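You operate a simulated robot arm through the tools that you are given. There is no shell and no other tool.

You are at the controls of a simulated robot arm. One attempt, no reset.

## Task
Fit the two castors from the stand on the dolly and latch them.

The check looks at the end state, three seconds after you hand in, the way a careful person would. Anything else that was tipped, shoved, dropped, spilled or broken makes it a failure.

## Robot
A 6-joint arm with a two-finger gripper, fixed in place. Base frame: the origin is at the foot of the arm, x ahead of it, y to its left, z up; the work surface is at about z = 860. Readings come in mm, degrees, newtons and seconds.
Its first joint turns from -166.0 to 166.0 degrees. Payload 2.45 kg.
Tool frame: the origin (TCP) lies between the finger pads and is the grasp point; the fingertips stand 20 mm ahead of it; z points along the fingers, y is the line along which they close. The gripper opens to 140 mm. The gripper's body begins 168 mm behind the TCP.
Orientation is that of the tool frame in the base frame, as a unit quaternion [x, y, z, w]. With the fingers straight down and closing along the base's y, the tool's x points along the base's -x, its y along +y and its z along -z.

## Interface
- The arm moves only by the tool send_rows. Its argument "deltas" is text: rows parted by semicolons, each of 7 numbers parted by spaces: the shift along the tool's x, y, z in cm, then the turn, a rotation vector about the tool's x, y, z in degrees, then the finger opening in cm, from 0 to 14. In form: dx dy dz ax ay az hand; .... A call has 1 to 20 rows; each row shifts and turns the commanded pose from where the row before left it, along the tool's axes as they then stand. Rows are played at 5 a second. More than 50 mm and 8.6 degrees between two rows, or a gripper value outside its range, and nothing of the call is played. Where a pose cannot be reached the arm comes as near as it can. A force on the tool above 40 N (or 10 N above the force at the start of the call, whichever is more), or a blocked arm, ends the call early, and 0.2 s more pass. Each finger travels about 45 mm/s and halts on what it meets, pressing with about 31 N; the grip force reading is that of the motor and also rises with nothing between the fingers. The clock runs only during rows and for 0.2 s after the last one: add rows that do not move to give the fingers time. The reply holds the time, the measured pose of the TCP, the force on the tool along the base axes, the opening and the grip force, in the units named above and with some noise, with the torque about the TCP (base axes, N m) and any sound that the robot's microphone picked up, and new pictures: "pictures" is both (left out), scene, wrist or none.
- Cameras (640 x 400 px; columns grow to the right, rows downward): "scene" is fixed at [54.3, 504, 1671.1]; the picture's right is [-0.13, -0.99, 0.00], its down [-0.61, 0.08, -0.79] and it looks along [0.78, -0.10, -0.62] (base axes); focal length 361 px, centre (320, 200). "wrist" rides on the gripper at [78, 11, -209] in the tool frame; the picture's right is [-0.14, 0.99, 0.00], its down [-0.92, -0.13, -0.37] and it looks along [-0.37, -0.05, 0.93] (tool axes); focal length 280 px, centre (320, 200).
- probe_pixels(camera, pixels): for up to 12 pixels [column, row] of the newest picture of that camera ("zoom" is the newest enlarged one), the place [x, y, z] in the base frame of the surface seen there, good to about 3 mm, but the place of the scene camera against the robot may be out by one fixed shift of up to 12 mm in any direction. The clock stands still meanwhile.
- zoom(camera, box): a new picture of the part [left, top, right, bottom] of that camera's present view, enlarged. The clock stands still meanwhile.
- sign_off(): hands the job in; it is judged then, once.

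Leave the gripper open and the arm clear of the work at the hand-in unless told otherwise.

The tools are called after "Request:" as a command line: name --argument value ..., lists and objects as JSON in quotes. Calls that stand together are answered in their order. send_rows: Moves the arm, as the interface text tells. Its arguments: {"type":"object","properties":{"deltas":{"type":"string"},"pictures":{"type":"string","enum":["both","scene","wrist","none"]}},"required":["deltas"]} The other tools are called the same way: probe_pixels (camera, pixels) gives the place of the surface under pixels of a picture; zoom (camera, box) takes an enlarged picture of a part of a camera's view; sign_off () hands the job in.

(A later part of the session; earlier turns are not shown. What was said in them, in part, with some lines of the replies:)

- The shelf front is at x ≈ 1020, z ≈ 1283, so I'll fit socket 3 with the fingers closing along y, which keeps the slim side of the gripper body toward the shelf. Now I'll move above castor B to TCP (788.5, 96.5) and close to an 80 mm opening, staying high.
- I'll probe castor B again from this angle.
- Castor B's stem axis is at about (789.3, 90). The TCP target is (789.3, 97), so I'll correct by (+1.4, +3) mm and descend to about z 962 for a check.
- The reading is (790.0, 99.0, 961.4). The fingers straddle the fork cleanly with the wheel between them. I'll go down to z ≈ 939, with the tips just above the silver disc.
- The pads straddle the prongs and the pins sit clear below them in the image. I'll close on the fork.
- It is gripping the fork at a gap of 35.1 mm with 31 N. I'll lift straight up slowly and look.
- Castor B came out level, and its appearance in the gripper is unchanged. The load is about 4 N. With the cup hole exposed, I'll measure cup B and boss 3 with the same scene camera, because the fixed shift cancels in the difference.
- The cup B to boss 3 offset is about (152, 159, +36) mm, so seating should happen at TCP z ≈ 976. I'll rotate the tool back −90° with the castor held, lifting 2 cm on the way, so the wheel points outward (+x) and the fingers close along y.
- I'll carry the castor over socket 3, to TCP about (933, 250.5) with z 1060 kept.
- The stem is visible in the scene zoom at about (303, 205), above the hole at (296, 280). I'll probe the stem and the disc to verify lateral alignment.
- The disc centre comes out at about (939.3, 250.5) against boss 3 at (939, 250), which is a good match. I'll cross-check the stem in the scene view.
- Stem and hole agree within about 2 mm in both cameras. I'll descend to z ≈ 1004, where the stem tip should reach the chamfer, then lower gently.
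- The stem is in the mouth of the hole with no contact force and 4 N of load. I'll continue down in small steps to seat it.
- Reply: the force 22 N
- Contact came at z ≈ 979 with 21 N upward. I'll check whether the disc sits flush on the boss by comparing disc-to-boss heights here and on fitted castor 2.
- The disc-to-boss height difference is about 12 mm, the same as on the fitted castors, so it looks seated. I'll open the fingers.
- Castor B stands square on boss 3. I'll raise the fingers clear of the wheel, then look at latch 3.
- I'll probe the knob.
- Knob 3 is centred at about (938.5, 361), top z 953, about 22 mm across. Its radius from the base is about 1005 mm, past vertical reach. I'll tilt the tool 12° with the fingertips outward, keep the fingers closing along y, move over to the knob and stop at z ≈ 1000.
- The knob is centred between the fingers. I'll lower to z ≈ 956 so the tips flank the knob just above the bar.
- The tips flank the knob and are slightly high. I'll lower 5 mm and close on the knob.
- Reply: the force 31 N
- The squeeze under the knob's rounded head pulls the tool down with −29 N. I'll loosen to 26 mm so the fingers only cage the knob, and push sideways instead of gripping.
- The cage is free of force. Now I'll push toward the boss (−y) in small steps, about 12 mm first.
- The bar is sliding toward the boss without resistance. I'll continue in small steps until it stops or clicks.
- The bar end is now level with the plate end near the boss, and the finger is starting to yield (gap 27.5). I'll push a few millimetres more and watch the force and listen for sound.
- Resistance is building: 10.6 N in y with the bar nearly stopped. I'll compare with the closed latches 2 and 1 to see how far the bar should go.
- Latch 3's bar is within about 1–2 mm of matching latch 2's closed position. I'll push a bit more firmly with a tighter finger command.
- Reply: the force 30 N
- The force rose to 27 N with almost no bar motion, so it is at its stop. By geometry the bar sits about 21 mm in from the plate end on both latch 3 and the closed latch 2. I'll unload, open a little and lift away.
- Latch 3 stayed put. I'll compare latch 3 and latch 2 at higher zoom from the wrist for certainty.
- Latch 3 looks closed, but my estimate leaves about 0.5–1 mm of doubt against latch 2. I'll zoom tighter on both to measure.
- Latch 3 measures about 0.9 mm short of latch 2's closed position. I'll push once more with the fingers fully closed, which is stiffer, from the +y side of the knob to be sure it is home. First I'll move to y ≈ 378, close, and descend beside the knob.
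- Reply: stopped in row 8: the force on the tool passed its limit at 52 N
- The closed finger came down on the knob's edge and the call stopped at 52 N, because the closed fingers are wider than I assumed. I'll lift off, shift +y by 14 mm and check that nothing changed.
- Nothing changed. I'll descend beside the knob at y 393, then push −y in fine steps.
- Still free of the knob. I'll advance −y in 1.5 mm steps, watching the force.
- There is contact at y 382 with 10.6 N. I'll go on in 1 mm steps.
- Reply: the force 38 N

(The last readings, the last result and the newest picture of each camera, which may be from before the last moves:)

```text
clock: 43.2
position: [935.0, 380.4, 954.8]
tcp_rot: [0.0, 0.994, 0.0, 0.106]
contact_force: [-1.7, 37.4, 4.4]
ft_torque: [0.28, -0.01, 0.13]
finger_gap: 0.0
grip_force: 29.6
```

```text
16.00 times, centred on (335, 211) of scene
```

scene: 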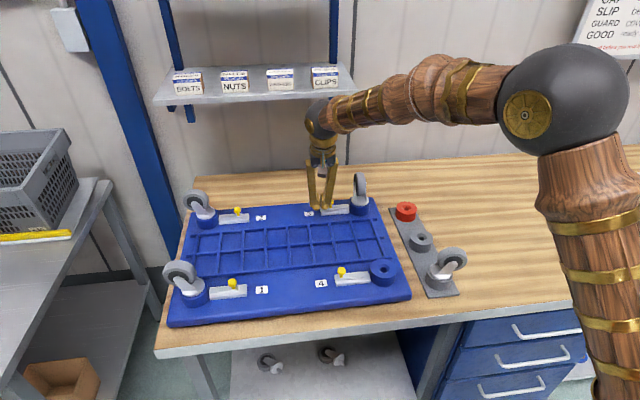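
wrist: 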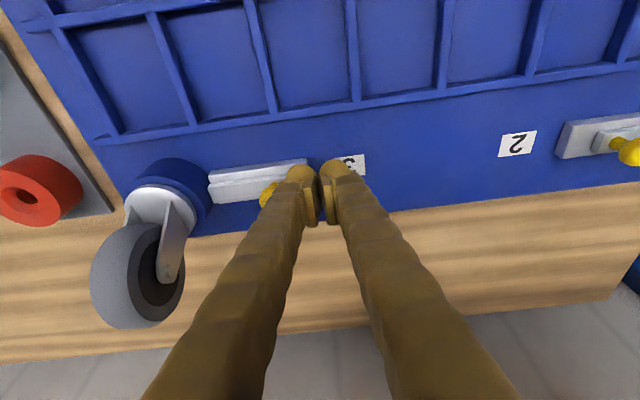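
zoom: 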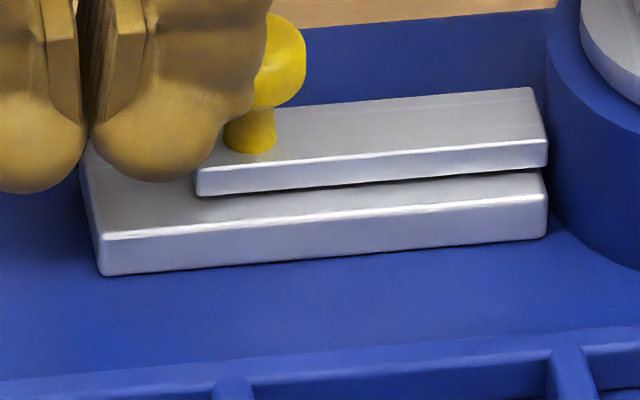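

At 37 N the bar moved another ≈0.8 mm and now matches latch 2's closed protrusion. I'll back off and see whether it stays.

Request:
send_rows --deltas "0 0.3 0 0 0 0 0; 0 0.5 0 0 0 0 0; 0 0.7 0 0 0 0 0; 0 0 0 0 0 0 0" --pictures "scene"

Request:
zoom --camera "scene" --box '[317, 200, 353, 222]'

```text
clock: 44.2
position: [935.4, 393.2, 956.1]
tcp_rot: [0.001, 0.994, 0.001, 0.106]
contact_force: [-0.6, -0.3, 0.5]
ft_torque: [-0.03, -0.01, -0.03]
finger_gap: 0.1
grip_force: 29.5
```

scene: 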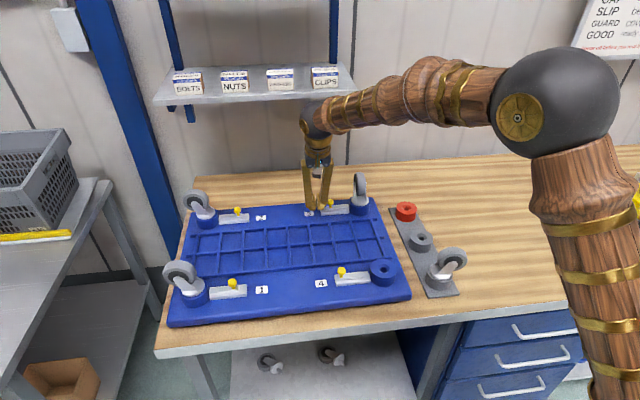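

```text
16.00 times, centred on (335, 211) of scene
```

zoom: 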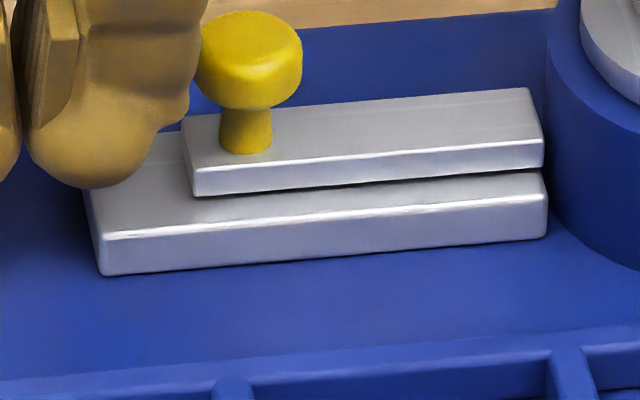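

It returns to the same rest position each time, which is the latch's mechanical stop. Latch 3 is closed. Now I'll lift away, move back inward and remove the tilt.

Request:
send_rows --deltas "-0.5 0.3 -2.5 0 0 0 0; -0.8 0 -3.6 0 0 0 2; -0.8 0 -3.6 0 0 0 4; -0.7 0 -3.2 0 0 0 6; 2.64 -2.86 -0.56 0 0 0 8; 2.64 -2.86 -0.56 0 0 0 8; 2.64 -2.86 -0.56 0 0 0 8; 2.64 -2.86 -0.56 0 0 0 8; 2.64 -2.86 -0.56 0 0 0 8; 0 0 0 0 6 0 8; 0 0 0 0 6 0 8; 0 0 0 0 0 0 8" --pictures "both"

```text
clock: 46.8
position: [800.4, 252.5, 1086.6]
tcp_rot: [-0.001, 1.0, 0.001, 0.001]
contact_force: [-0.3, -0.2, 1.0]
ft_torque: [0.05, 0.05, -0.03]
finger_gap: 79.8
grip_force: 0.0
```

scene: 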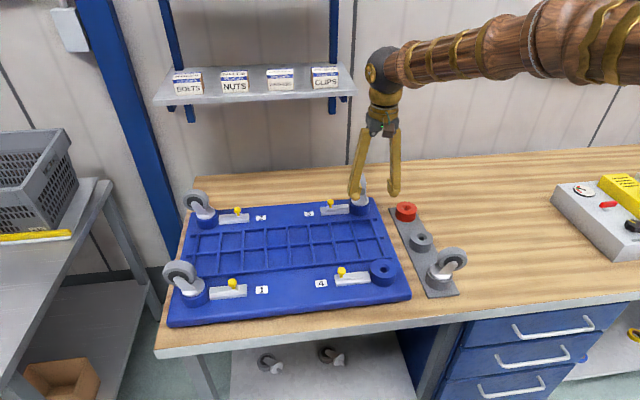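
wrist: 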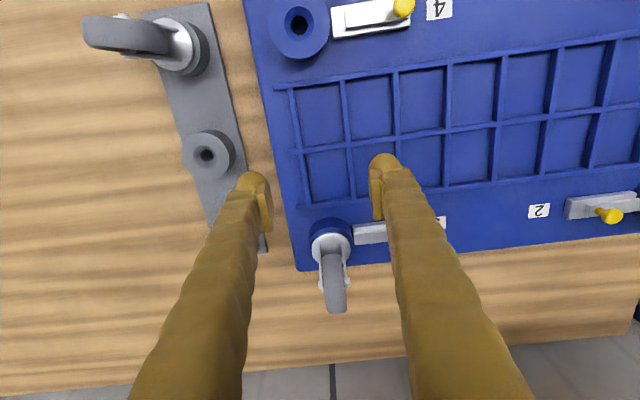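

I'll move above castor A at z ≈ 1142, then yaw +90° for a look from above.

Request:
send_rows --deltas "3 -3.09 -1.1 0 0 0 8; 3 -3.09 -1.1 0 0 0 8; 3 -3.09 -1.1 0 0 0 8; 3 -3.09 -1.1 0 0 0 8; 3 -3.09 -1.1 0 0 0 8; 0 0 0 0 0 8.5 8; 0 0 0 0 0 8.5 8; 0 0 0 0 0 8.5 8; 0 0 0 0 0 8.5 8; 0 0 0 0 0 8.5 8; 0 0 0 0 0 8.5 8; 0 0 0 0 0 8.5 8; 0 0 0 0 0 8.5 8; 0 0 0 0 0 8.5 8; 0 0 0 0 0 8.5 8; 0 0 0 0 0 5 8; 0 0 0 0 0 0 8" --pictures "wrist"

Request:
zoom --camera "wrist" --box '[280, 110, 370, 200]'

```text
clock: 50.4
position: [651.2, 98.4, 1141.2]
tcp_rot: [0.707, 0.707, 0.002, 0.0]
contact_force: [0.3, 0.0, 0.3]
ft_torque: [-0.01, 0.03, -0.02]
finger_gap: 79.8
grip_force: 0.0
```

wrist: 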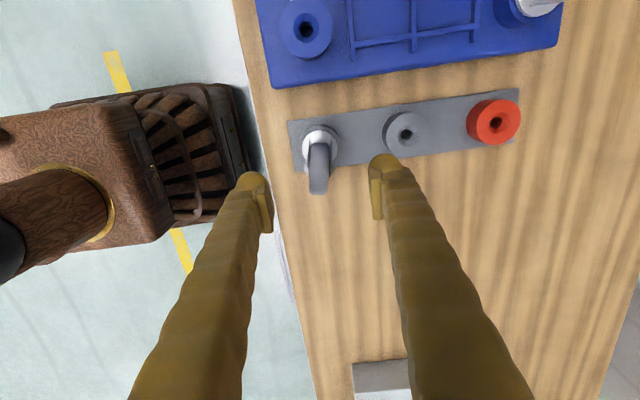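

```text
4.44 times, centred on (325, 155) of wrist
```

zoom: 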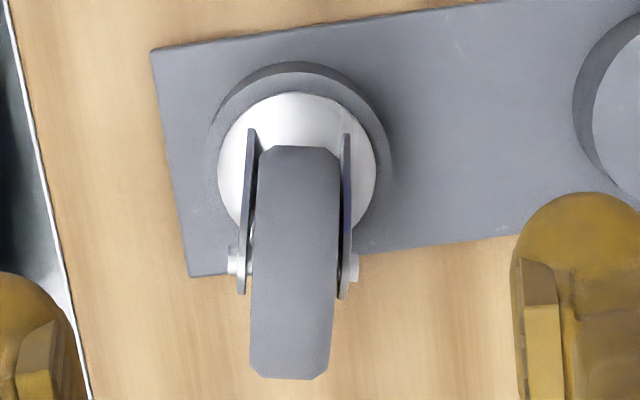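

Castor A is rotated slightly compared with B. I'll probe its pins, prongs and disc.

Request:
probe_pixels --camera "zoom" --pixels '[[233, 260], [354, 266], [250, 135], [347, 138], [247, 200], [347, 200], [222, 170], [373, 168], [298, 95], [240, 290], [343, 295], [300, 125]]'

Request:
probe_pixels --camera "zoom" --pixels '[[265, 165], [330, 165], [258, 350], [325, 360], [256, 250], [335, 250], [300, 98], [226, 190], [372, 190], [280, 260], [240, 120], [355, 120]]'

```text
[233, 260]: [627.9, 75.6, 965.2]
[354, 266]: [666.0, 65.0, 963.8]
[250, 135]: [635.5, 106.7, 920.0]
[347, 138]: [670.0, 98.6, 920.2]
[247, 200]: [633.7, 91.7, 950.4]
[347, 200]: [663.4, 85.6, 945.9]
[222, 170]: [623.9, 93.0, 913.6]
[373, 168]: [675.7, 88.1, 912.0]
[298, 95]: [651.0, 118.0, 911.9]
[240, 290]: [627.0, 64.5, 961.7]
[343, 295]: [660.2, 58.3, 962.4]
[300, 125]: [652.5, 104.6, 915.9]
```

```text
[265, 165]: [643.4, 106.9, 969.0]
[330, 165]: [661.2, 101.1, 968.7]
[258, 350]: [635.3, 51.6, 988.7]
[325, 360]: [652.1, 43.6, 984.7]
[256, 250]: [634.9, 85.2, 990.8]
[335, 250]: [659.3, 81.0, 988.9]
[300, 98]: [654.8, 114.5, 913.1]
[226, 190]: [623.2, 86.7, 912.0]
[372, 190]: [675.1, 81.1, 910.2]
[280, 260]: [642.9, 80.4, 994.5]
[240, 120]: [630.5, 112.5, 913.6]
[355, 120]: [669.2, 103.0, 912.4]
```

Castor A's stem axis is at about (649.8, 91), heading about 10.5° off −y toward −x. I'll yaw +10.5° more and descend to z ≈ 962.

Request:
send_rows --deltas "0 0 0 0 0 5.5 8; 0 0 0 0 0 5 8; 0 0 3 0 0 0 8; 0 0 4 0 0 0 8; 0 0 4 0 0 0 8; 0 0 4 0 0 0 8; 0 0 2.9 0 0 0 8; 0 0 0 0 0 0 8" --pictures "wrist"

Request:
zoom --camera "wrist" --box '[230, 120, 410, 290]'

```text
clock: 52.2
position: [651.2, 98.3, 960.5]
tcp_rot: [0.769, 0.639, 0.001, 0.0]
contact_force: [-0.4, -0.1, 0.0]
ft_torque: [0.0, -0.01, -0.02]
finger_gap: 79.8
grip_force: 0.0
```

wrist: 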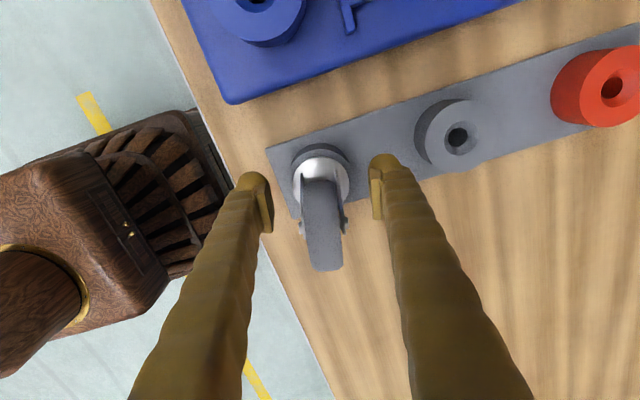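

```text
2.35 times, centred on (320, 205) of wrist
```

zoom: 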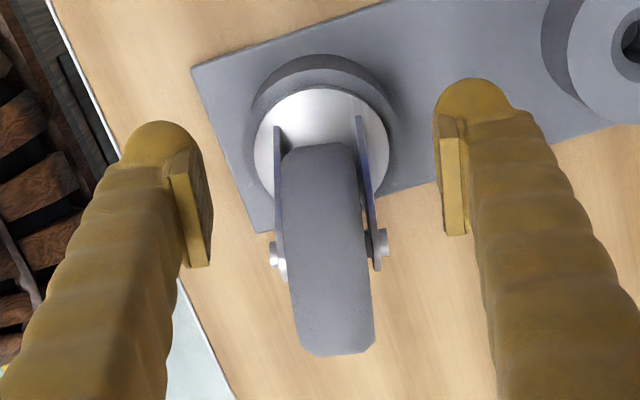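

This matches the view I had of castor B. I'll descend to z ≈ 940.5 and close.

Request:
send_rows --deltas "0 0 1 0 0 0 8; 0 0 0.7 0 0 0 8; 0 0 0.3 0 0 0 8; 0 0 0 0 0 0 8; 0 0 0 0 0 0 6; 0 0 0 0 0 0 4.5; 0 0 0 0 0 0 3; 0 0 0 0 0 0 2; 0 0 0 0 0 0 2; 0 0 0 0 0 0 2" --pictures "wrist"

Request:
zoom --camera "wrist" --box '[230, 120, 410, 290]'

```text
clock: 54.4
position: [652.3, 99.0, 941.7]
tcp_rot: [0.769, 0.64, 0.002, 0.0]
contact_force: [-0.2, -0.2, -0.2]
ft_torque: [0.02, 0.03, -0.03]
finger_gap: 35.3
grip_force: 31.4
```

wrist: 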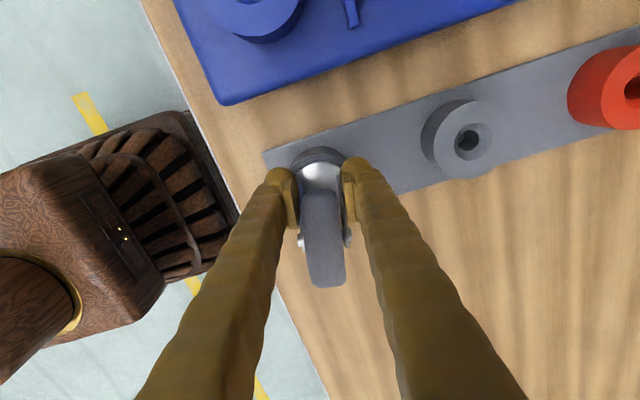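

```text
2.35 times, centred on (320, 205) of wrist
```

zoom: 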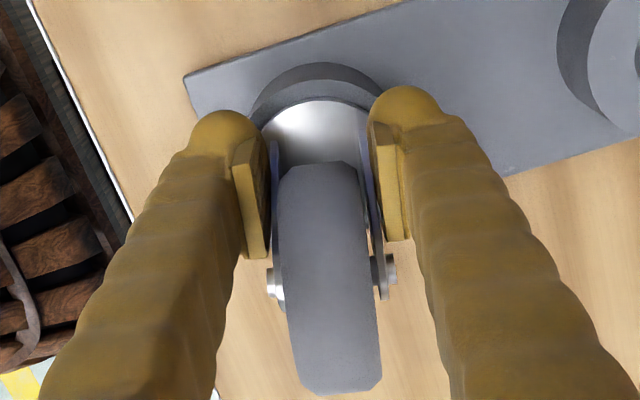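

It is gripped at 35.3 mm. I'll lift straight up.

Request:
send_rows --deltas "0 0 -0.5 0 0 0 2; 0 0 -1 0 0 0 2; 0 0 -1.5 0 0 0 2; 0 0 -2 0 0 0 2; 0 0 -2.5 0 0 0 2; 0 0 -2.5 0 0 0 2; 0 0 -2 0 0 0 2; 0 0 0 0 0 0 2" --pictures "both"

Request:
zoom --camera "wrist" --box '[230, 120, 410, 290]'

Request:
zoom --camera "scene" --box '[360, 180, 480, 300]'

```text
clock: 56.2
position: [650.6, 99.2, 1062.0]
tcp_rot: [0.769, 0.639, 0.001, 0.001]
contact_force: [0.4, -0.5, -4.6]
ft_torque: [0.09, 0.0, -0.01]
finger_gap: 35.1
grip_force: 31.0
```

scene: 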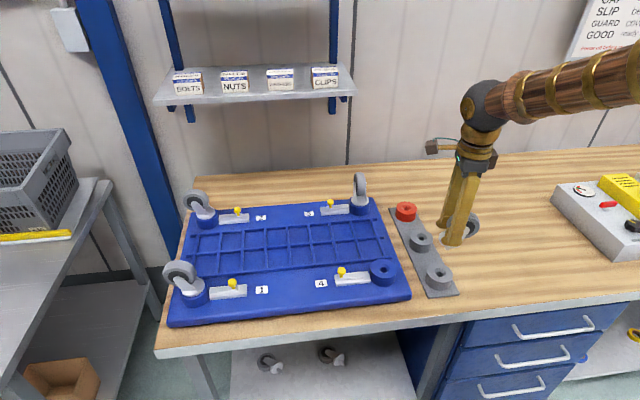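
wrist: 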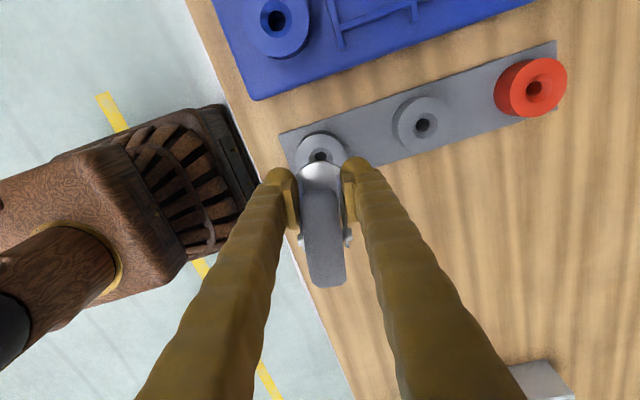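

```text
2.35 times, centred on (320, 205) of wrist
```

zoom: 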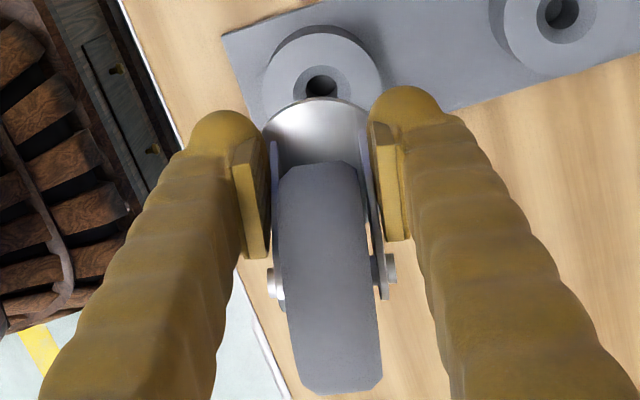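

```text
3.33 times, centred on (420, 240) of scene
```

zoom: 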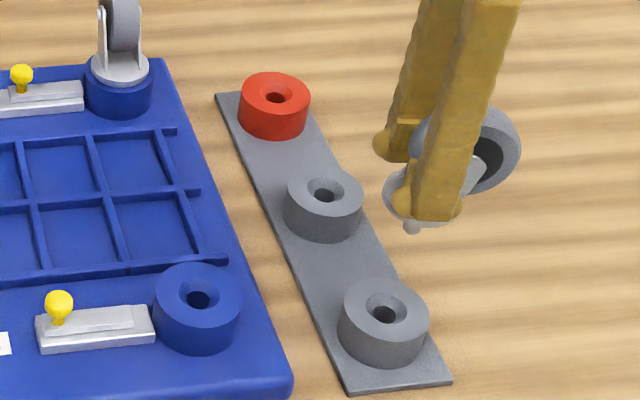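

Castor A is lifted level. I'll rotate the tool back to the standard orientation (−100.5°), wheel outward, at this height, then carry it over socket 4.

Request:
send_rows --deltas "0 0 0 0 0 -5 2; 0 0 0 0 0 -8.5 2; 0 0 0 0 0 -8.5 2; 0 0 0 0 0 -8.5 2; 0 0 0 0 0 -8.5 2; 0 0 0 0 0 -8.5 2; 0 0 0 0 0 -8.5 2; 0 0 0 0 0 -8.5 2; 0 0 0 0 0 -8.5 2; 0 0 0 0 0 -8.5 2; 0 0 0 0 0 -8.5 2; 0 0 0 0 0 -8.5 2; 0 0 0 0 0 -2 2; 0 0 0 0 0 0 2" --pictures "none"

Request:
send_rows --deltas "0.1 2 0 0 0 0 2; 0.1 3 0 0 0 0 2; 0.1 3.5 0 0 0 0 2; 0.1 3.5 0 0 0 0 2; 0 3.1 0 0 0 0 2; 0 0 0 0 0 0 2; 0 0 0 0 0 0 2" --pictures "both"

Request:
zoom --camera "wrist" --box '[250, 110, 390, 220]'

```text
clock: 59.2
position: [651.3, 98.5, 1062.2]
tcp_rot: [0.0, 1.0, 0.0, 0.002]
contact_force: [0.1, -0.3, -5.0]
ft_torque: [0.02, 0.08, 0.0]
finger_gap: 34.7
grip_force: 31.3
```

```text
clock: 60.8
position: [646.4, 250.4, 1061.5]
tcp_rot: [0.0, 1.0, 0.001, 0.002]
contact_force: [0.7, -0.3, -4.1]
ft_torque: [0.02, 0.1, -0.01]
finger_gap: 35.1
grip_force: 31.3
```

scene: 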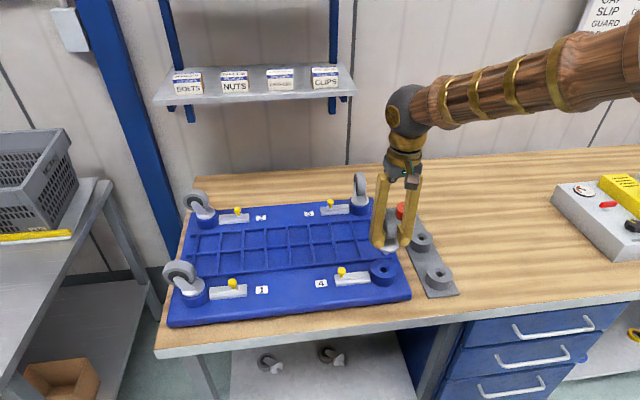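
wrist: 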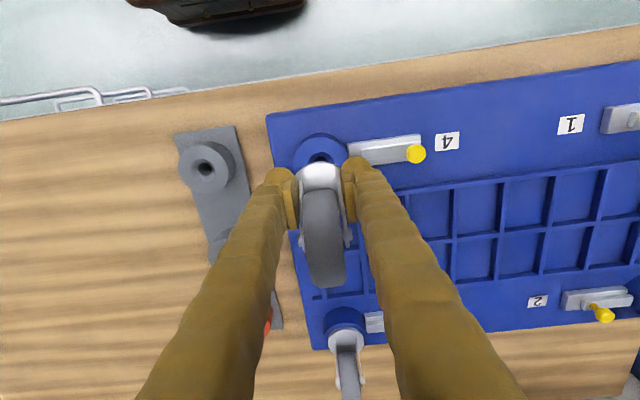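

```text
3.64 times, centred on (320, 165) of wrist
```

zoom: 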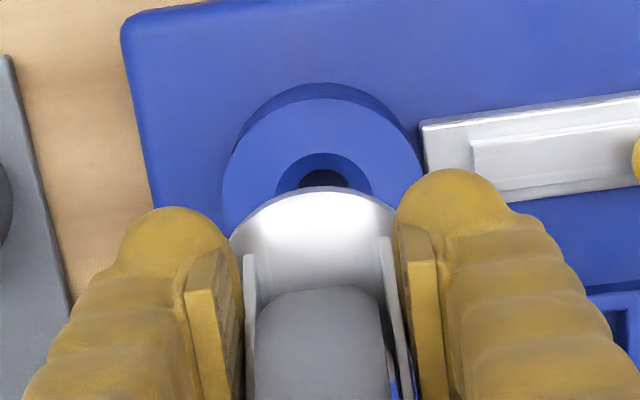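

I'll probe the disc edge to check alignment with boss 4 at (654, 250).

Request:
probe_pixels --camera "zoom" --pixels '[[240, 245], [390, 222], [316, 192], [292, 197], [344, 195], [262, 213], [378, 208], [310, 235]]'

Request:
zoom --camera "scene" --box '[355, 220, 425, 290]'

```text
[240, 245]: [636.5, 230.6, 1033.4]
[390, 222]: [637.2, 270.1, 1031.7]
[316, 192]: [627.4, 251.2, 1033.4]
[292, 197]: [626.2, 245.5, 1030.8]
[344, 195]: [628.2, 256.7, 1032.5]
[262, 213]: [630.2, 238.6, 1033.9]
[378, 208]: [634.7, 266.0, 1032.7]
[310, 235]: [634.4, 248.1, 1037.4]
```

```text
5.71 times, centred on (390, 255) of scene
```

zoom: 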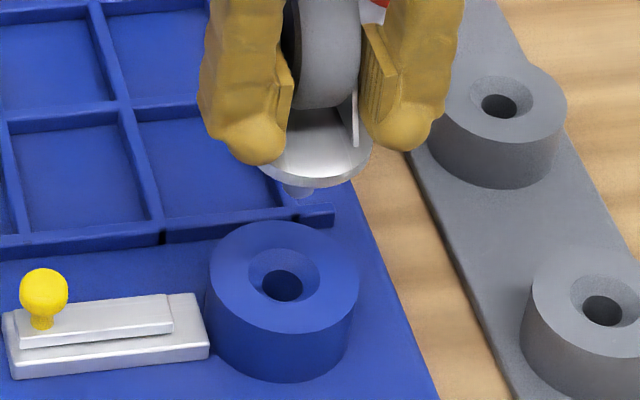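

The disc centre is at about (654, 250.5), over boss 4 at (654, 250). The last insertion pushed slightly −x, so I'll trim −1 mm in x and descend to z ≈ 990.

Request:
send_rows --deltas "0.1 0 2 0 0 0 2; 0 0 2 0 0 0 2; 0 0 1.5 0 0 0 2; 0 0 0.8 0 0 0 2; 0 0 0.8 0 0 0 2; 0 0 0 0 0 0 2" --pictures "both"

Request:
zoom --camera "scene" --box '[345, 220, 425, 290]'

```text
clock: 62.2
position: [646.2, 250.4, 991.2]
tcp_rot: [0.0, 1.0, 0.001, 0.002]
contact_force: [0.8, 0.0, -4.2]
ft_torque: [-0.02, 0.09, 0.02]
finger_gap: 35.1
grip_force: 31.3
```

scene: 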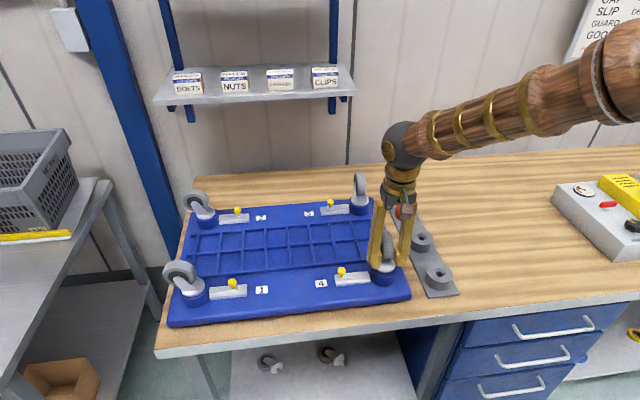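
wrist: 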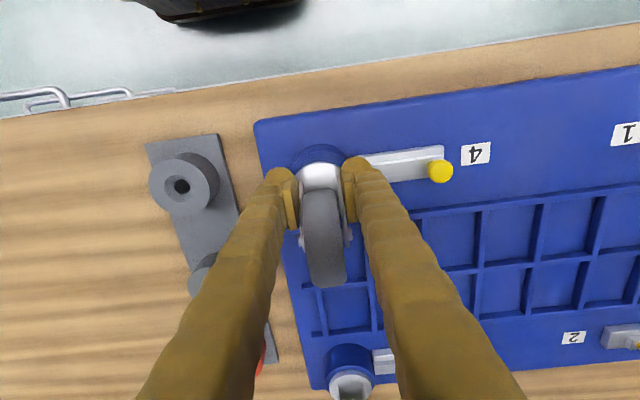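

```text
5.71 times, centred on (385, 255) of scene
```

zoom: 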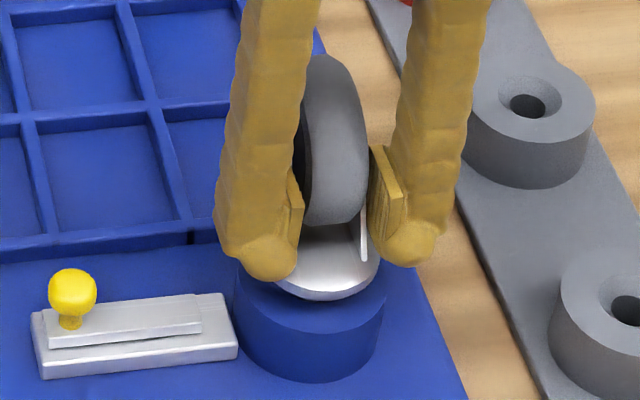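

The stem is in the hole mouth with no contact force. I'll continue down in small steps to seat it.

Request:
send_rows --deltas "0 0 0.4 0 0 0 2; 0 0 0.4 0 0 0 2; 0 0 0.3 0 0 0 2; 0 0 0.2 0 0 0 2; 0 0 0 0 0 0 2" --pictures "scene"

Request:
zoom --camera "scene" --box '[345, 220, 425, 290]'

```text
clock: 63.4
position: [646.0, 250.7, 978.1]
tcp_rot: [0.001, 1.0, 0.001, 0.001]
contact_force: [-5.4, -6.2, 21.0]
ft_torque: [-0.1, 0.51, 0.04]
finger_gap: 35.1
grip_force: 30.8
```

scene: 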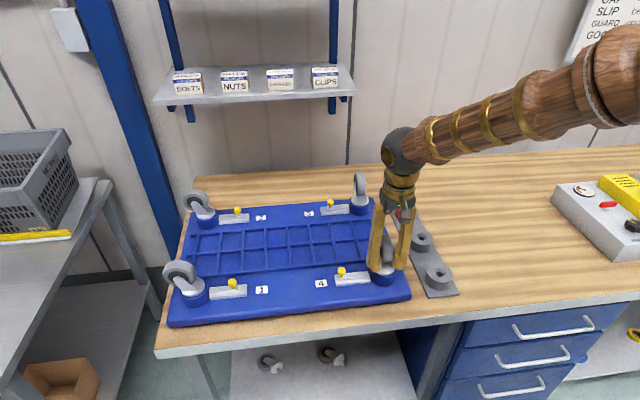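

```text
5.71 times, centred on (385, 255) of scene
```

zoom: 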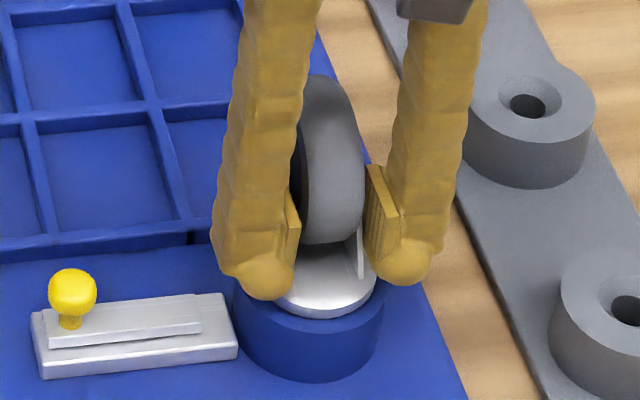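

The same contact signature as castor B: 21 N at z ≈ 978, with the disc down on the boss. I'll release.

Request:
send_rows --deltas "0 0 0 0 0 0 4.5; 0 0 0 0 0 0 6; 0 0 0 0 0 0 8; 0 0 0 0 0 0 8; 0 0 0 0 0 0 8" --pictures "both"

Request:
zoom --camera "scene" --box '[345, 220, 425, 290]'

Request:
zoom --camera "wrist" --box '[250, 110, 390, 300]'

```text
clock: 64.6
position: [644.8, 251.3, 976.7]
tcp_rot: [0.0, 1.0, 0.001, 0.002]
contact_force: [-0.2, 0.2, 0.0]
ft_torque: [-0.03, -0.02, -0.02]
finger_gap: 79.9
grip_force: 0.1
```

scene: 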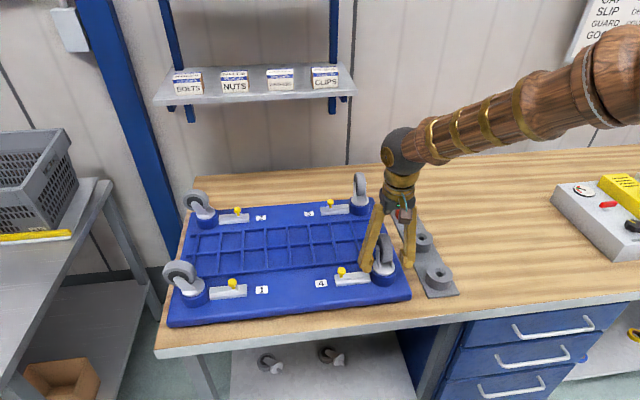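
wrist: 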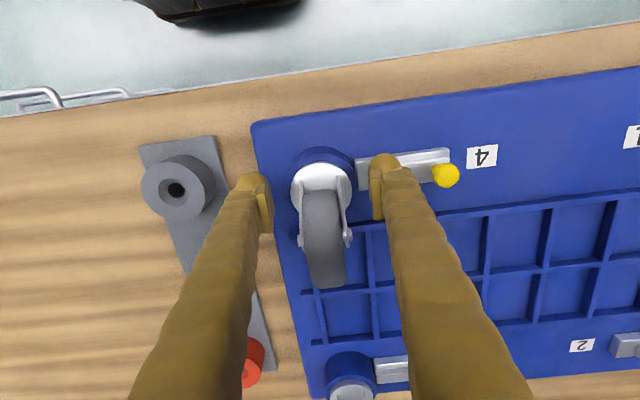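

```text
5.71 times, centred on (385, 255) of scene
```

zoom: 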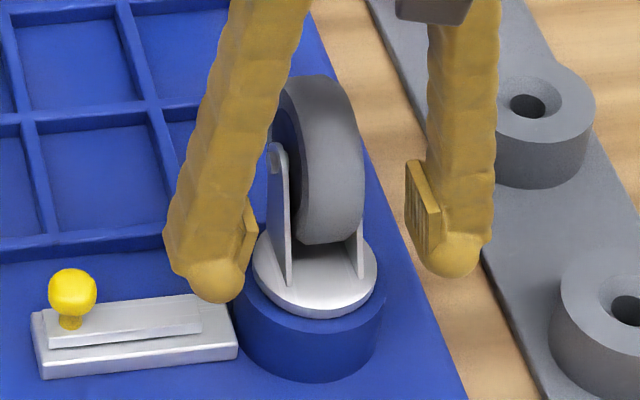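

```text
2.11 times, centred on (320, 205) of wrist
```

zoom: 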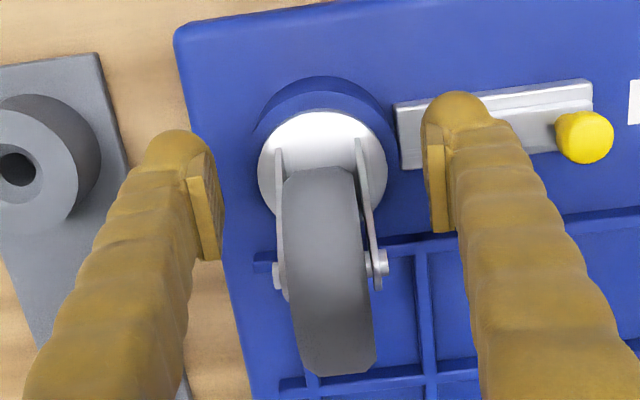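

Castor A sits square on boss 4. I'll lift clear, move to the +y side of knob 4 (about (653.5, 411)), and close the fingers, staying high.

Request:
send_rows --deltas "0 0 -2 0 0 0 8; 0 0 -3 0 0 0 8; 0 0 -4 0 0 0 8; 0 0 -3 0 0 0 8; -0.2 4 0 0 0 0 6; -0.2 4 0 0 0 0 4; -0.2 4 0 0 0 0 2; -0.25 4 0 0 0 0 0; 0 0 0 0 0 0 0; 0 0 0 0 0 0 0" --pictures "wrist"

Request:
zoom --camera "wrist" --box '[200, 90, 360, 190]'

```text
clock: 66.8
position: [654.2, 410.7, 1098.1]
tcp_rot: [0.0, 1.0, 0.001, 0.002]
contact_force: [-0.2, -0.8, 0.5]
ft_torque: [-0.01, -0.04, 0.0]
finger_gap: 0.4
grip_force: 29.1
```

wrist: 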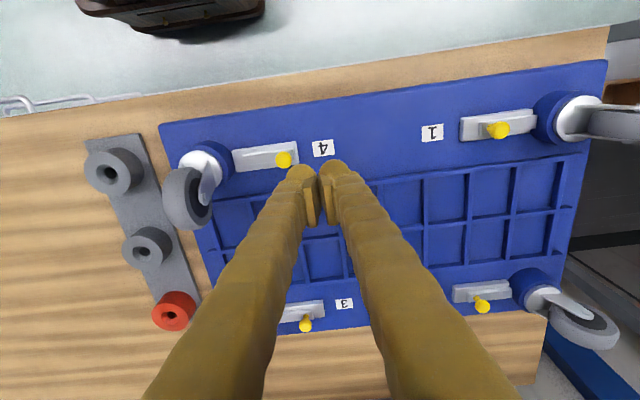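

```text
4.00 times, centred on (280, 140) of wrist
```

zoom: 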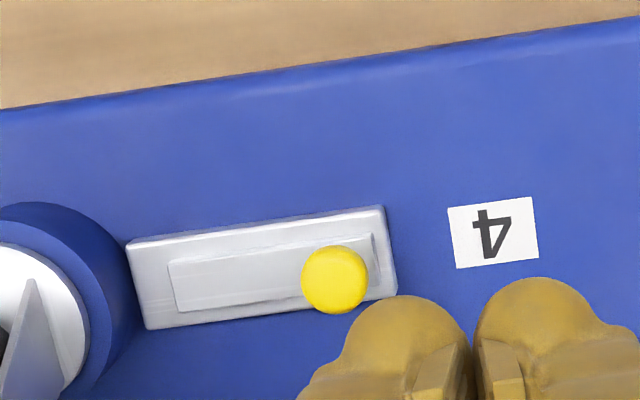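

I'll probe knob 4 and its bar before descending.

Request:
probe_pixels --camera "zoom" --pixels '[[335, 280], [308, 280], [362, 280], [335, 254], [335, 306], [385, 240], [180, 285], [135, 285]]'

```text
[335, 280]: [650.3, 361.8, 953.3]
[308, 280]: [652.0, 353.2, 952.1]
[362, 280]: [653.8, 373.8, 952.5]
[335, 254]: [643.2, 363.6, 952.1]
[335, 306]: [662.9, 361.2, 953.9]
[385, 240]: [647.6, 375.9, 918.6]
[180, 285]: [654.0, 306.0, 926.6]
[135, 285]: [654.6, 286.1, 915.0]
```

Knob 4 is at about (652.5, 362). I'll descend beside it with about 11 mm of clearance.

Request:
send_rows --deltas "0 0 3 0 0 0 0; 0 0 4 0 0 0 0; 0 0 4 0 0 0 0; 0 0 2 0 0 0 0; 0 0 1.4 0 0 0 0; 0 0 0 0 0 0 0" --pictures "both"

Request:
zoom --camera "scene" --box '[300, 235, 410, 305]'

```text
clock: 68.2
position: [654.9, 410.1, 955.0]
tcp_rot: [0.0, 1.0, 0.002, 0.002]
contact_force: [0.4, -0.3, 0.9]
ft_torque: [0.01, 0.0, 0.03]
finger_gap: 0.0
grip_force: 29.5
```

scene: 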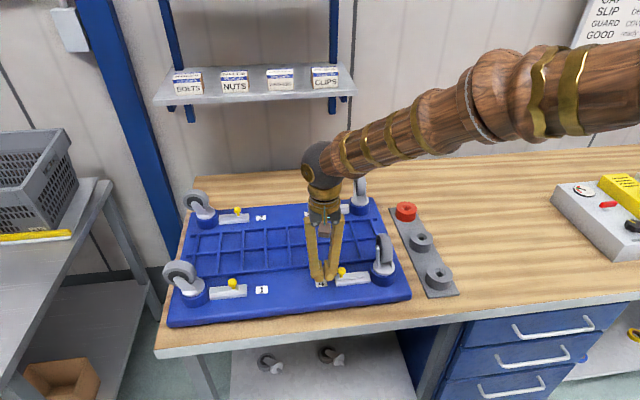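
wrist: 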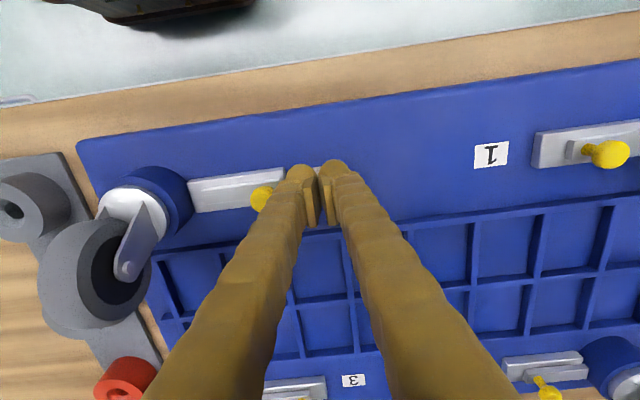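

```text
5.71 times, centred on (355, 270) of scene
```

zoom: 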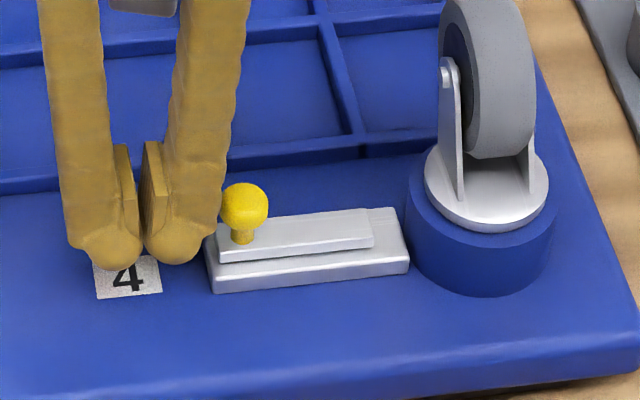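

The fingers are beside the knob with no contact. I'll push −y: 10 mm to approach, then 3 mm steps.

Request:
send_rows --deltas "0 -0.5 0 0 0 0 0; 0 -0.5 0 0 0 0 0; 0 -0.3 0 0 0 0 0; 0 -0.3 0 0 0 0 0; 0 -0.3 0 0 0 0 0; 0 -0.3 0 0 0 0 0; 0 0 0 0 0 0 0" --pictures "scene"

Request:
zoom --camera "scene" --box '[300, 235, 410, 305]'

```text
clock: 69.8
position: [653.9, 387.4, 953.4]
tcp_rot: [-0.001, 1.0, 0.001, 0.002]
contact_force: [-0.2, -0.4, 0.1]
ft_torque: [0.01, 0.02, 0.0]
finger_gap: 0.0
grip_force: 29.3
```

scene: 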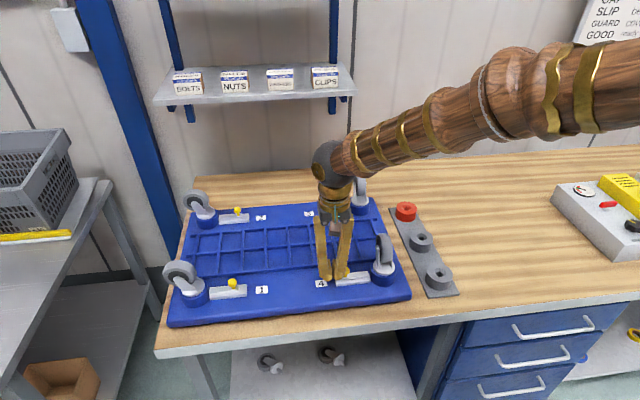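

```text
5.71 times, centred on (355, 270) of scene
```

zoom: 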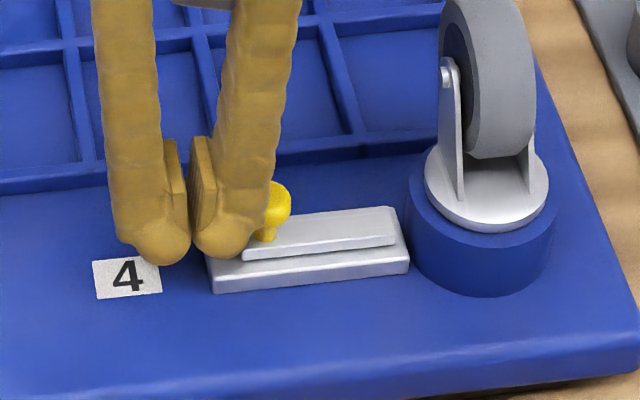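

The bar is sliding freely toward boss 4. I'll continue in 1.5 mm and 1 mm steps to its stop.

Request:
send_rows --deltas "0 -0.15 0 0 0 0 0; 0 -0.15 0 0 0 0 0; 0 -0.1 0 0 0 0 0; 0 -0.1 0 0 0 0 0; 0 0 0 0 0 0 0" --pictures "none"

```text
clock: 71.0
position: [654.9, 382.2, 954.3]
tcp_rot: [0.0, 1.0, 0.001, 0.002]
contact_force: [0.5, -0.7, -0.7]
ft_torque: [0.0, 0.01, 0.02]
finger_gap: 0.0
grip_force: 30.2
```

No resistance yet at y 382. I'll go on in 1 mm steps.

Request:
send_rows --deltas "0 -0.1 0 0 0 0 0; 0 -0.1 0 0 0 0 0; 0 0 0 0 0 0 0" --pictures "scene"

Request:
zoom --camera "scene" --box '[330, 262, 380, 292]'

```text
clock: 71.8
position: [654.3, 381.8, 954.8]
tcp_rot: [-0.001, 1.0, 0.0, 0.002]
contact_force: [-0.8, 13.1, 0.2]
ft_torque: [0.15, 0.02, -0.05]
finger_gap: 0.1
grip_force: 29.4
```

scene: 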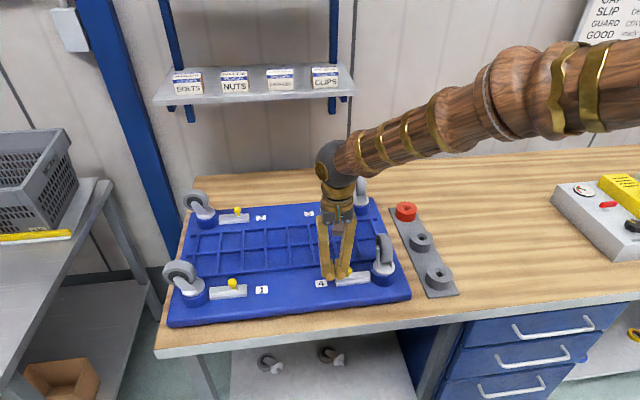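

```text
12.80 times, centred on (355, 277) of scene
```

zoom: 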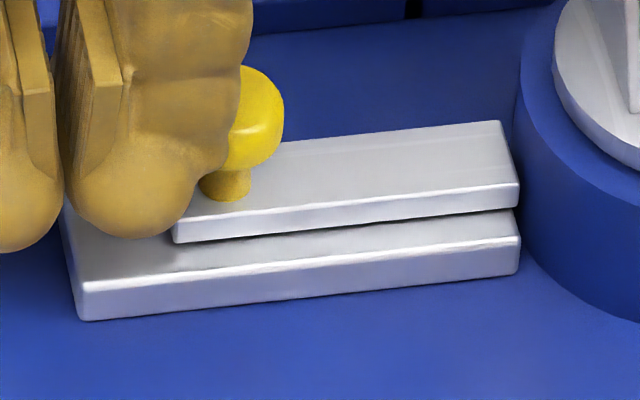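

It met the stop with 13 N. I'll give one more millimetre, then back off and look.

Request:
send_rows --deltas "0 -0.1 0 0 0 0 0; 0 0 0 0 0 0 0; 0 0.3 0 0 0 0 0; 0 0.7 0 0 0 0 0; 0 0.8 0 0 0 0 0; 0 0 0 0 0 0 0" --pictures "scene"

Request:
zoom --camera "scene" --box '[330, 262, 380, 292]'

Request:
zoom --camera "scene" --box '[205, 272, 255, 302]'

```text
clock: 73.2
position: [654.8, 397.4, 953.6]
tcp_rot: [0.001, 1.0, 0.0, 0.001]
contact_force: [0.3, -1.3, -0.4]
ft_torque: [-0.05, -0.01, 0.02]
finger_gap: 0.0
grip_force: 29.0
```

scene: 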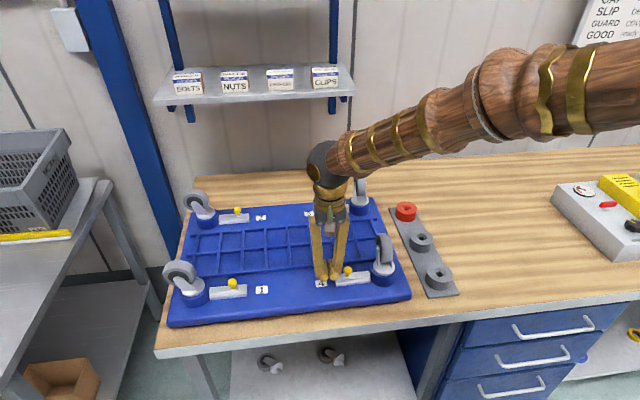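

```text
12.80 times, centred on (355, 277) of scene
```

zoom: 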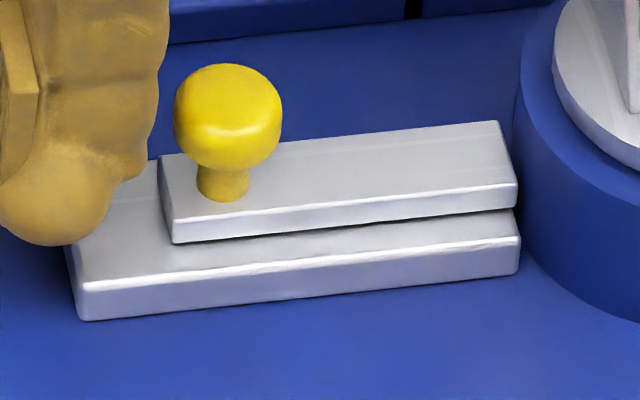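

```text
12.80 times, centred on (230, 287) of scene
```

zoom: 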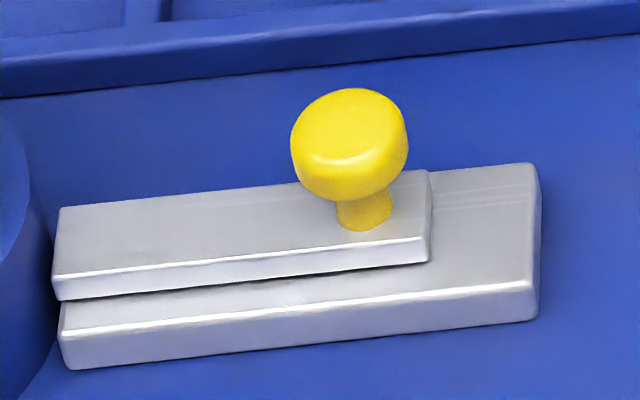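

Latch 4 is at the stop and matches the mirrored latch 1. I'll lift clear and take a symmetric view from the dolly's centre line (TCP y ≈ 485, tool yawed −8°) to compare all four latches.

Request:
send_rows --deltas "0 0.3 -2 0 0 0 0; 0 0 -4 0 0 0 0; 0 0 -4.5 0 0 0 0; 0 0 -4.5 0 0 0 0; 1 3 -3 0 0 0 0; 1 3 -2 0 0 0 0; 1 2.5 -2 0 0 0 0; 0 0 0 0 0 -8 0; 0 0 0 0 0 0 0" --pictures "both"

```text
clock: 75.2
position: [622.9, 486.0, 1174.6]
tcp_rot: [-0.071, 0.998, 0.0, 0.002]
contact_force: [0.6, 0.0, 0.2]
ft_torque: [0.0, -0.01, -0.01]
finger_gap: 0.1
grip_force: 29.5
```

scene: 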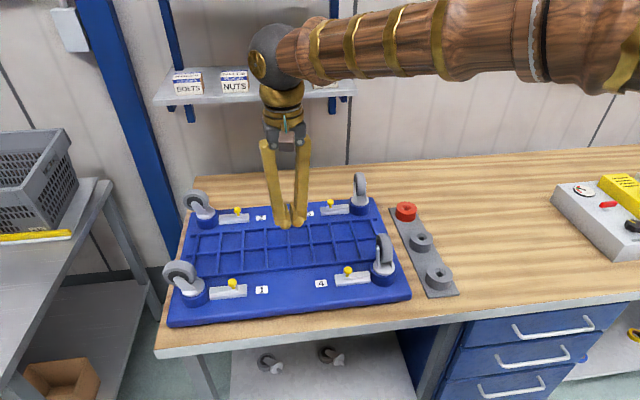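
wrist: 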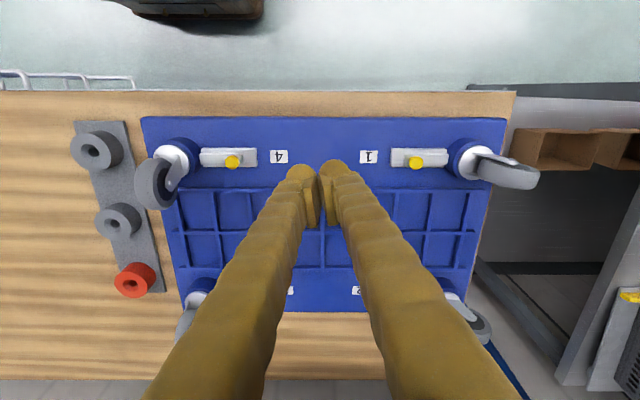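

The view is nearly symmetric. I'll zoom equally on latch 4 and latch 1.

Request:
zoom --camera "wrist" --box '[195, 140, 265, 180]'

Request:
zoom --camera "wrist" --box '[383, 140, 453, 180]'

```text
9.14 times, centred on (230, 160) of wrist
```

zoom: 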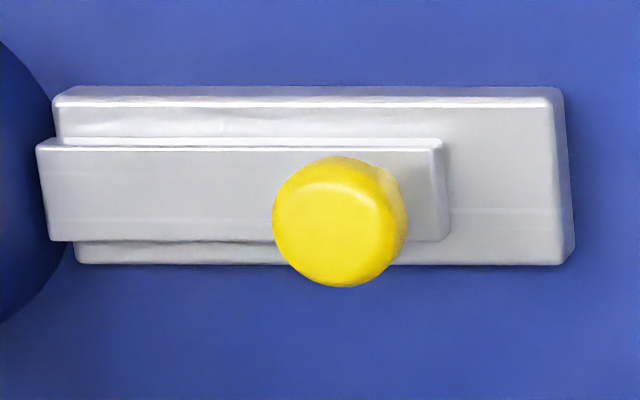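

```text
9.14 times, centred on (418, 160) of wrist
```

zoom: 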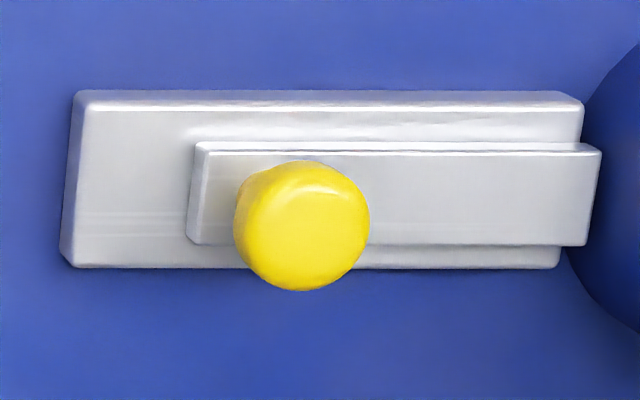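

In this symmetric view, latch 4 and latch 1 match: bar protrusion 20 vs 19 px, and knob to plate end 211 vs 212 px. Now I'll check castor seating heights in the scene view.

Request:
zoom --camera "scene" --box '[330, 165, 420, 300]'

Request:
zoom --camera "scene" --box '[350, 225, 415, 295]'

Request:
zoom --camera "scene" --box '[155, 240, 220, 310]'

```text
2.96 times, centred on (375, 232) of scene
```

zoom: 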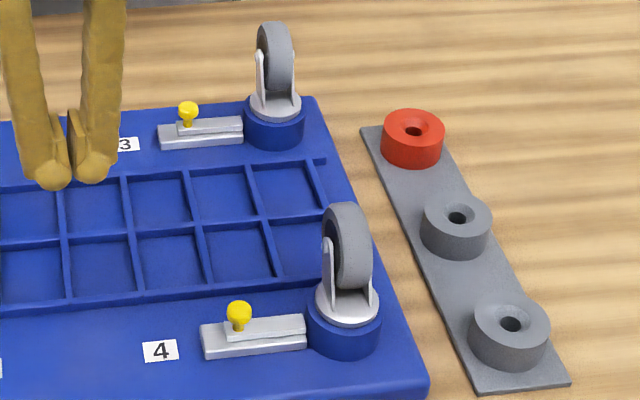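

```text
5.71 times, centred on (382, 260) of scene
```

zoom: 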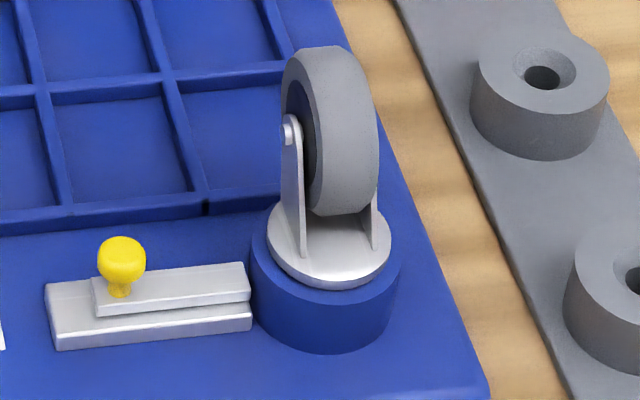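

```text
5.71 times, centred on (188, 275) of scene
```

zoom: 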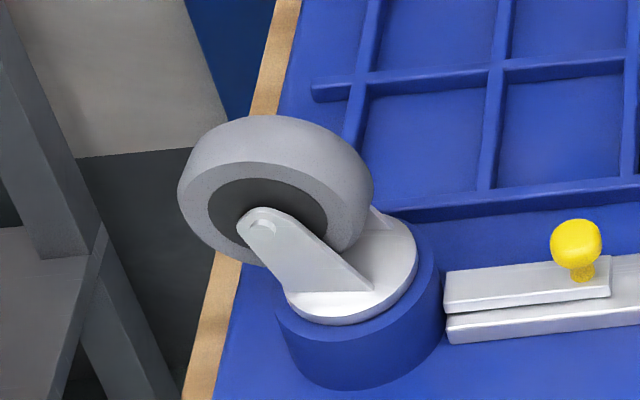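

Both new castors sit flush on their bosses like the fitted ones, and nothing else has moved. I'll undo the yaw, open the gripper and retreat high and clear, near the starting pose.

Request:
send_rows --deltas "0 0 -3 0 0 8 2; 0 0 -4 0 0 0 5; 0 -4 -3 0 0 0 8; 0 -4.5 0 0 0 0 11; 0 -4.5 0 0 0 0 14; 0 -4.5 0 0 0 0 14; 0 -4.5 0 0 0 0 14; 0 -4.5 0 0 0 0 14; 0 -4.5 0 0 0 0 14; 0 -4.5 0 0 0 0 14; -1 -2 0 0 0 0 14; 0 0 0 0 0 0 14; 0 0 0 0 0 0 14" --pictures "both"

Request:
zoom --camera "scene" --box '[150, 165, 480, 330]'

```text
clock: 78.0
position: [633.1, 109.8, 1274.1]
tcp_rot: [-0.001, 1.0, 0.002, 0.002]
contact_force: [-0.7, -0.2, 0.2]
ft_torque: [-0.02, 0.03, -0.01]
finger_gap: 140.0
grip_force: 0.0
```

scene: 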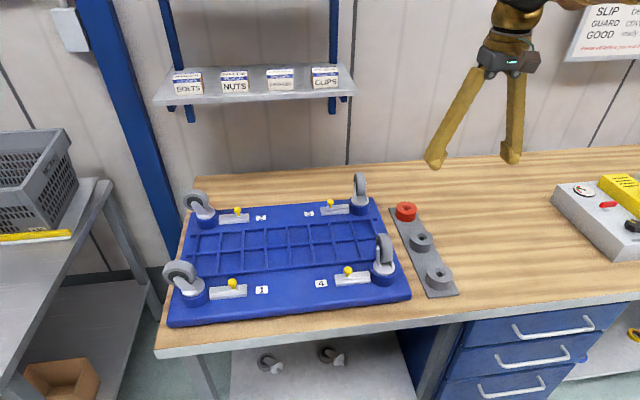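
wrist: 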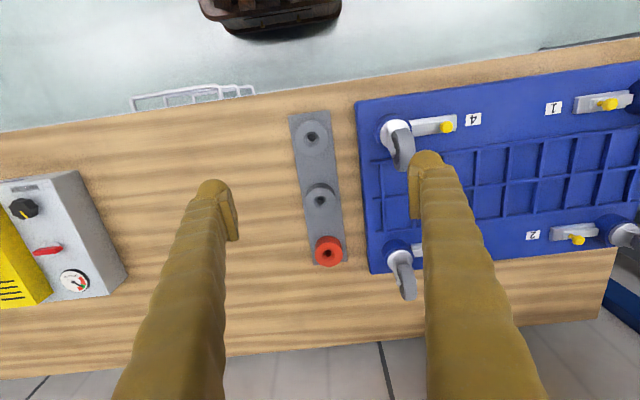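

```text
1.94 times, centred on (315, 248) of scene
```

zoom: 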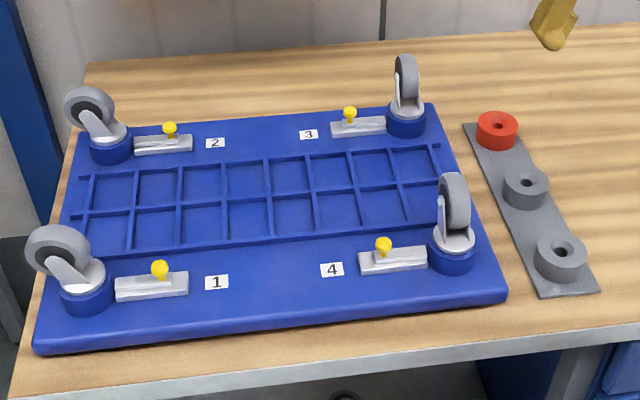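

Before handing in, I'll compare seating heights on all four castors (discs and pins) with probes.

Request:
probe_pixels --camera "scene" --pixels '[[382, 272], [378, 270], [386, 273], [360, 209], [357, 208], [363, 209], [193, 291], [196, 291], [208, 212], [206, 214], [382, 237], [360, 176]]'

Request:
probe_pixels --camera "wrist" --pixels '[[388, 124], [385, 130], [392, 122], [390, 250], [396, 247], [375, 125], [400, 150], [403, 285], [620, 230], [637, 90]]'

```text
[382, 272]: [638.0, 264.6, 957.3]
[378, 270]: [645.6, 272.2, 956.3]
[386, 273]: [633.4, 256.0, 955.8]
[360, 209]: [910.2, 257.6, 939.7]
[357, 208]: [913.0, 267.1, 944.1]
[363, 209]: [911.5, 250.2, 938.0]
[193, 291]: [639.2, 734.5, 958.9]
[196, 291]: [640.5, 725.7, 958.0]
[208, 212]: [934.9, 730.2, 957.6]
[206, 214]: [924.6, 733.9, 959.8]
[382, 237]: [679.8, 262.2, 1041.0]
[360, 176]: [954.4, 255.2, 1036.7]
```

```text
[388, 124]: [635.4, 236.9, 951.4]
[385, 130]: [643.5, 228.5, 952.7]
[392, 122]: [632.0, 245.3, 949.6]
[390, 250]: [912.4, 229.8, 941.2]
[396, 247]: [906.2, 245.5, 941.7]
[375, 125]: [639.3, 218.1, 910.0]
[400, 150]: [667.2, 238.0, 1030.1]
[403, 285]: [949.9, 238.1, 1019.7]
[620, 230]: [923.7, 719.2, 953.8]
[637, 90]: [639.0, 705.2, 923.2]
```

Disc heights agree within probe noise: castor 4 reads about 957 and the fitted castors about 958–959, and castor 3 read about 958 earlier. Both castors are seated, both latches are at their closed stops, the gripper is open and the arm is clear. I'll hand in now.

Request:
sign_off

```text
The job is handed in.
```

I fitted both castors from the stand on the dolly, in sockets 3 and 4, and pushed both latches to their closed stops. I handed the job in but have no result back yet.

- **Seating:** both castors sit flush on their bosses. Their disc heights match the two castors already fitted, to within the probe's accuracy.
- **Latches:** latch 4 lines up with the closed latch 1 in a symmetric view. Latch 3 rests at the same stop position as latch 4. I heard no click from either latch, and I did not tug the castors to test the lock.
- **One slip:** while checking latch 3, the closed fingers came down on its knob and the arm stopped at 52 N. I zoomed in afterwards and saw no change to the knob, bar or castor.

Nothing else on the bench appears to have moved. The gripper is open and the arm is clear of the work.
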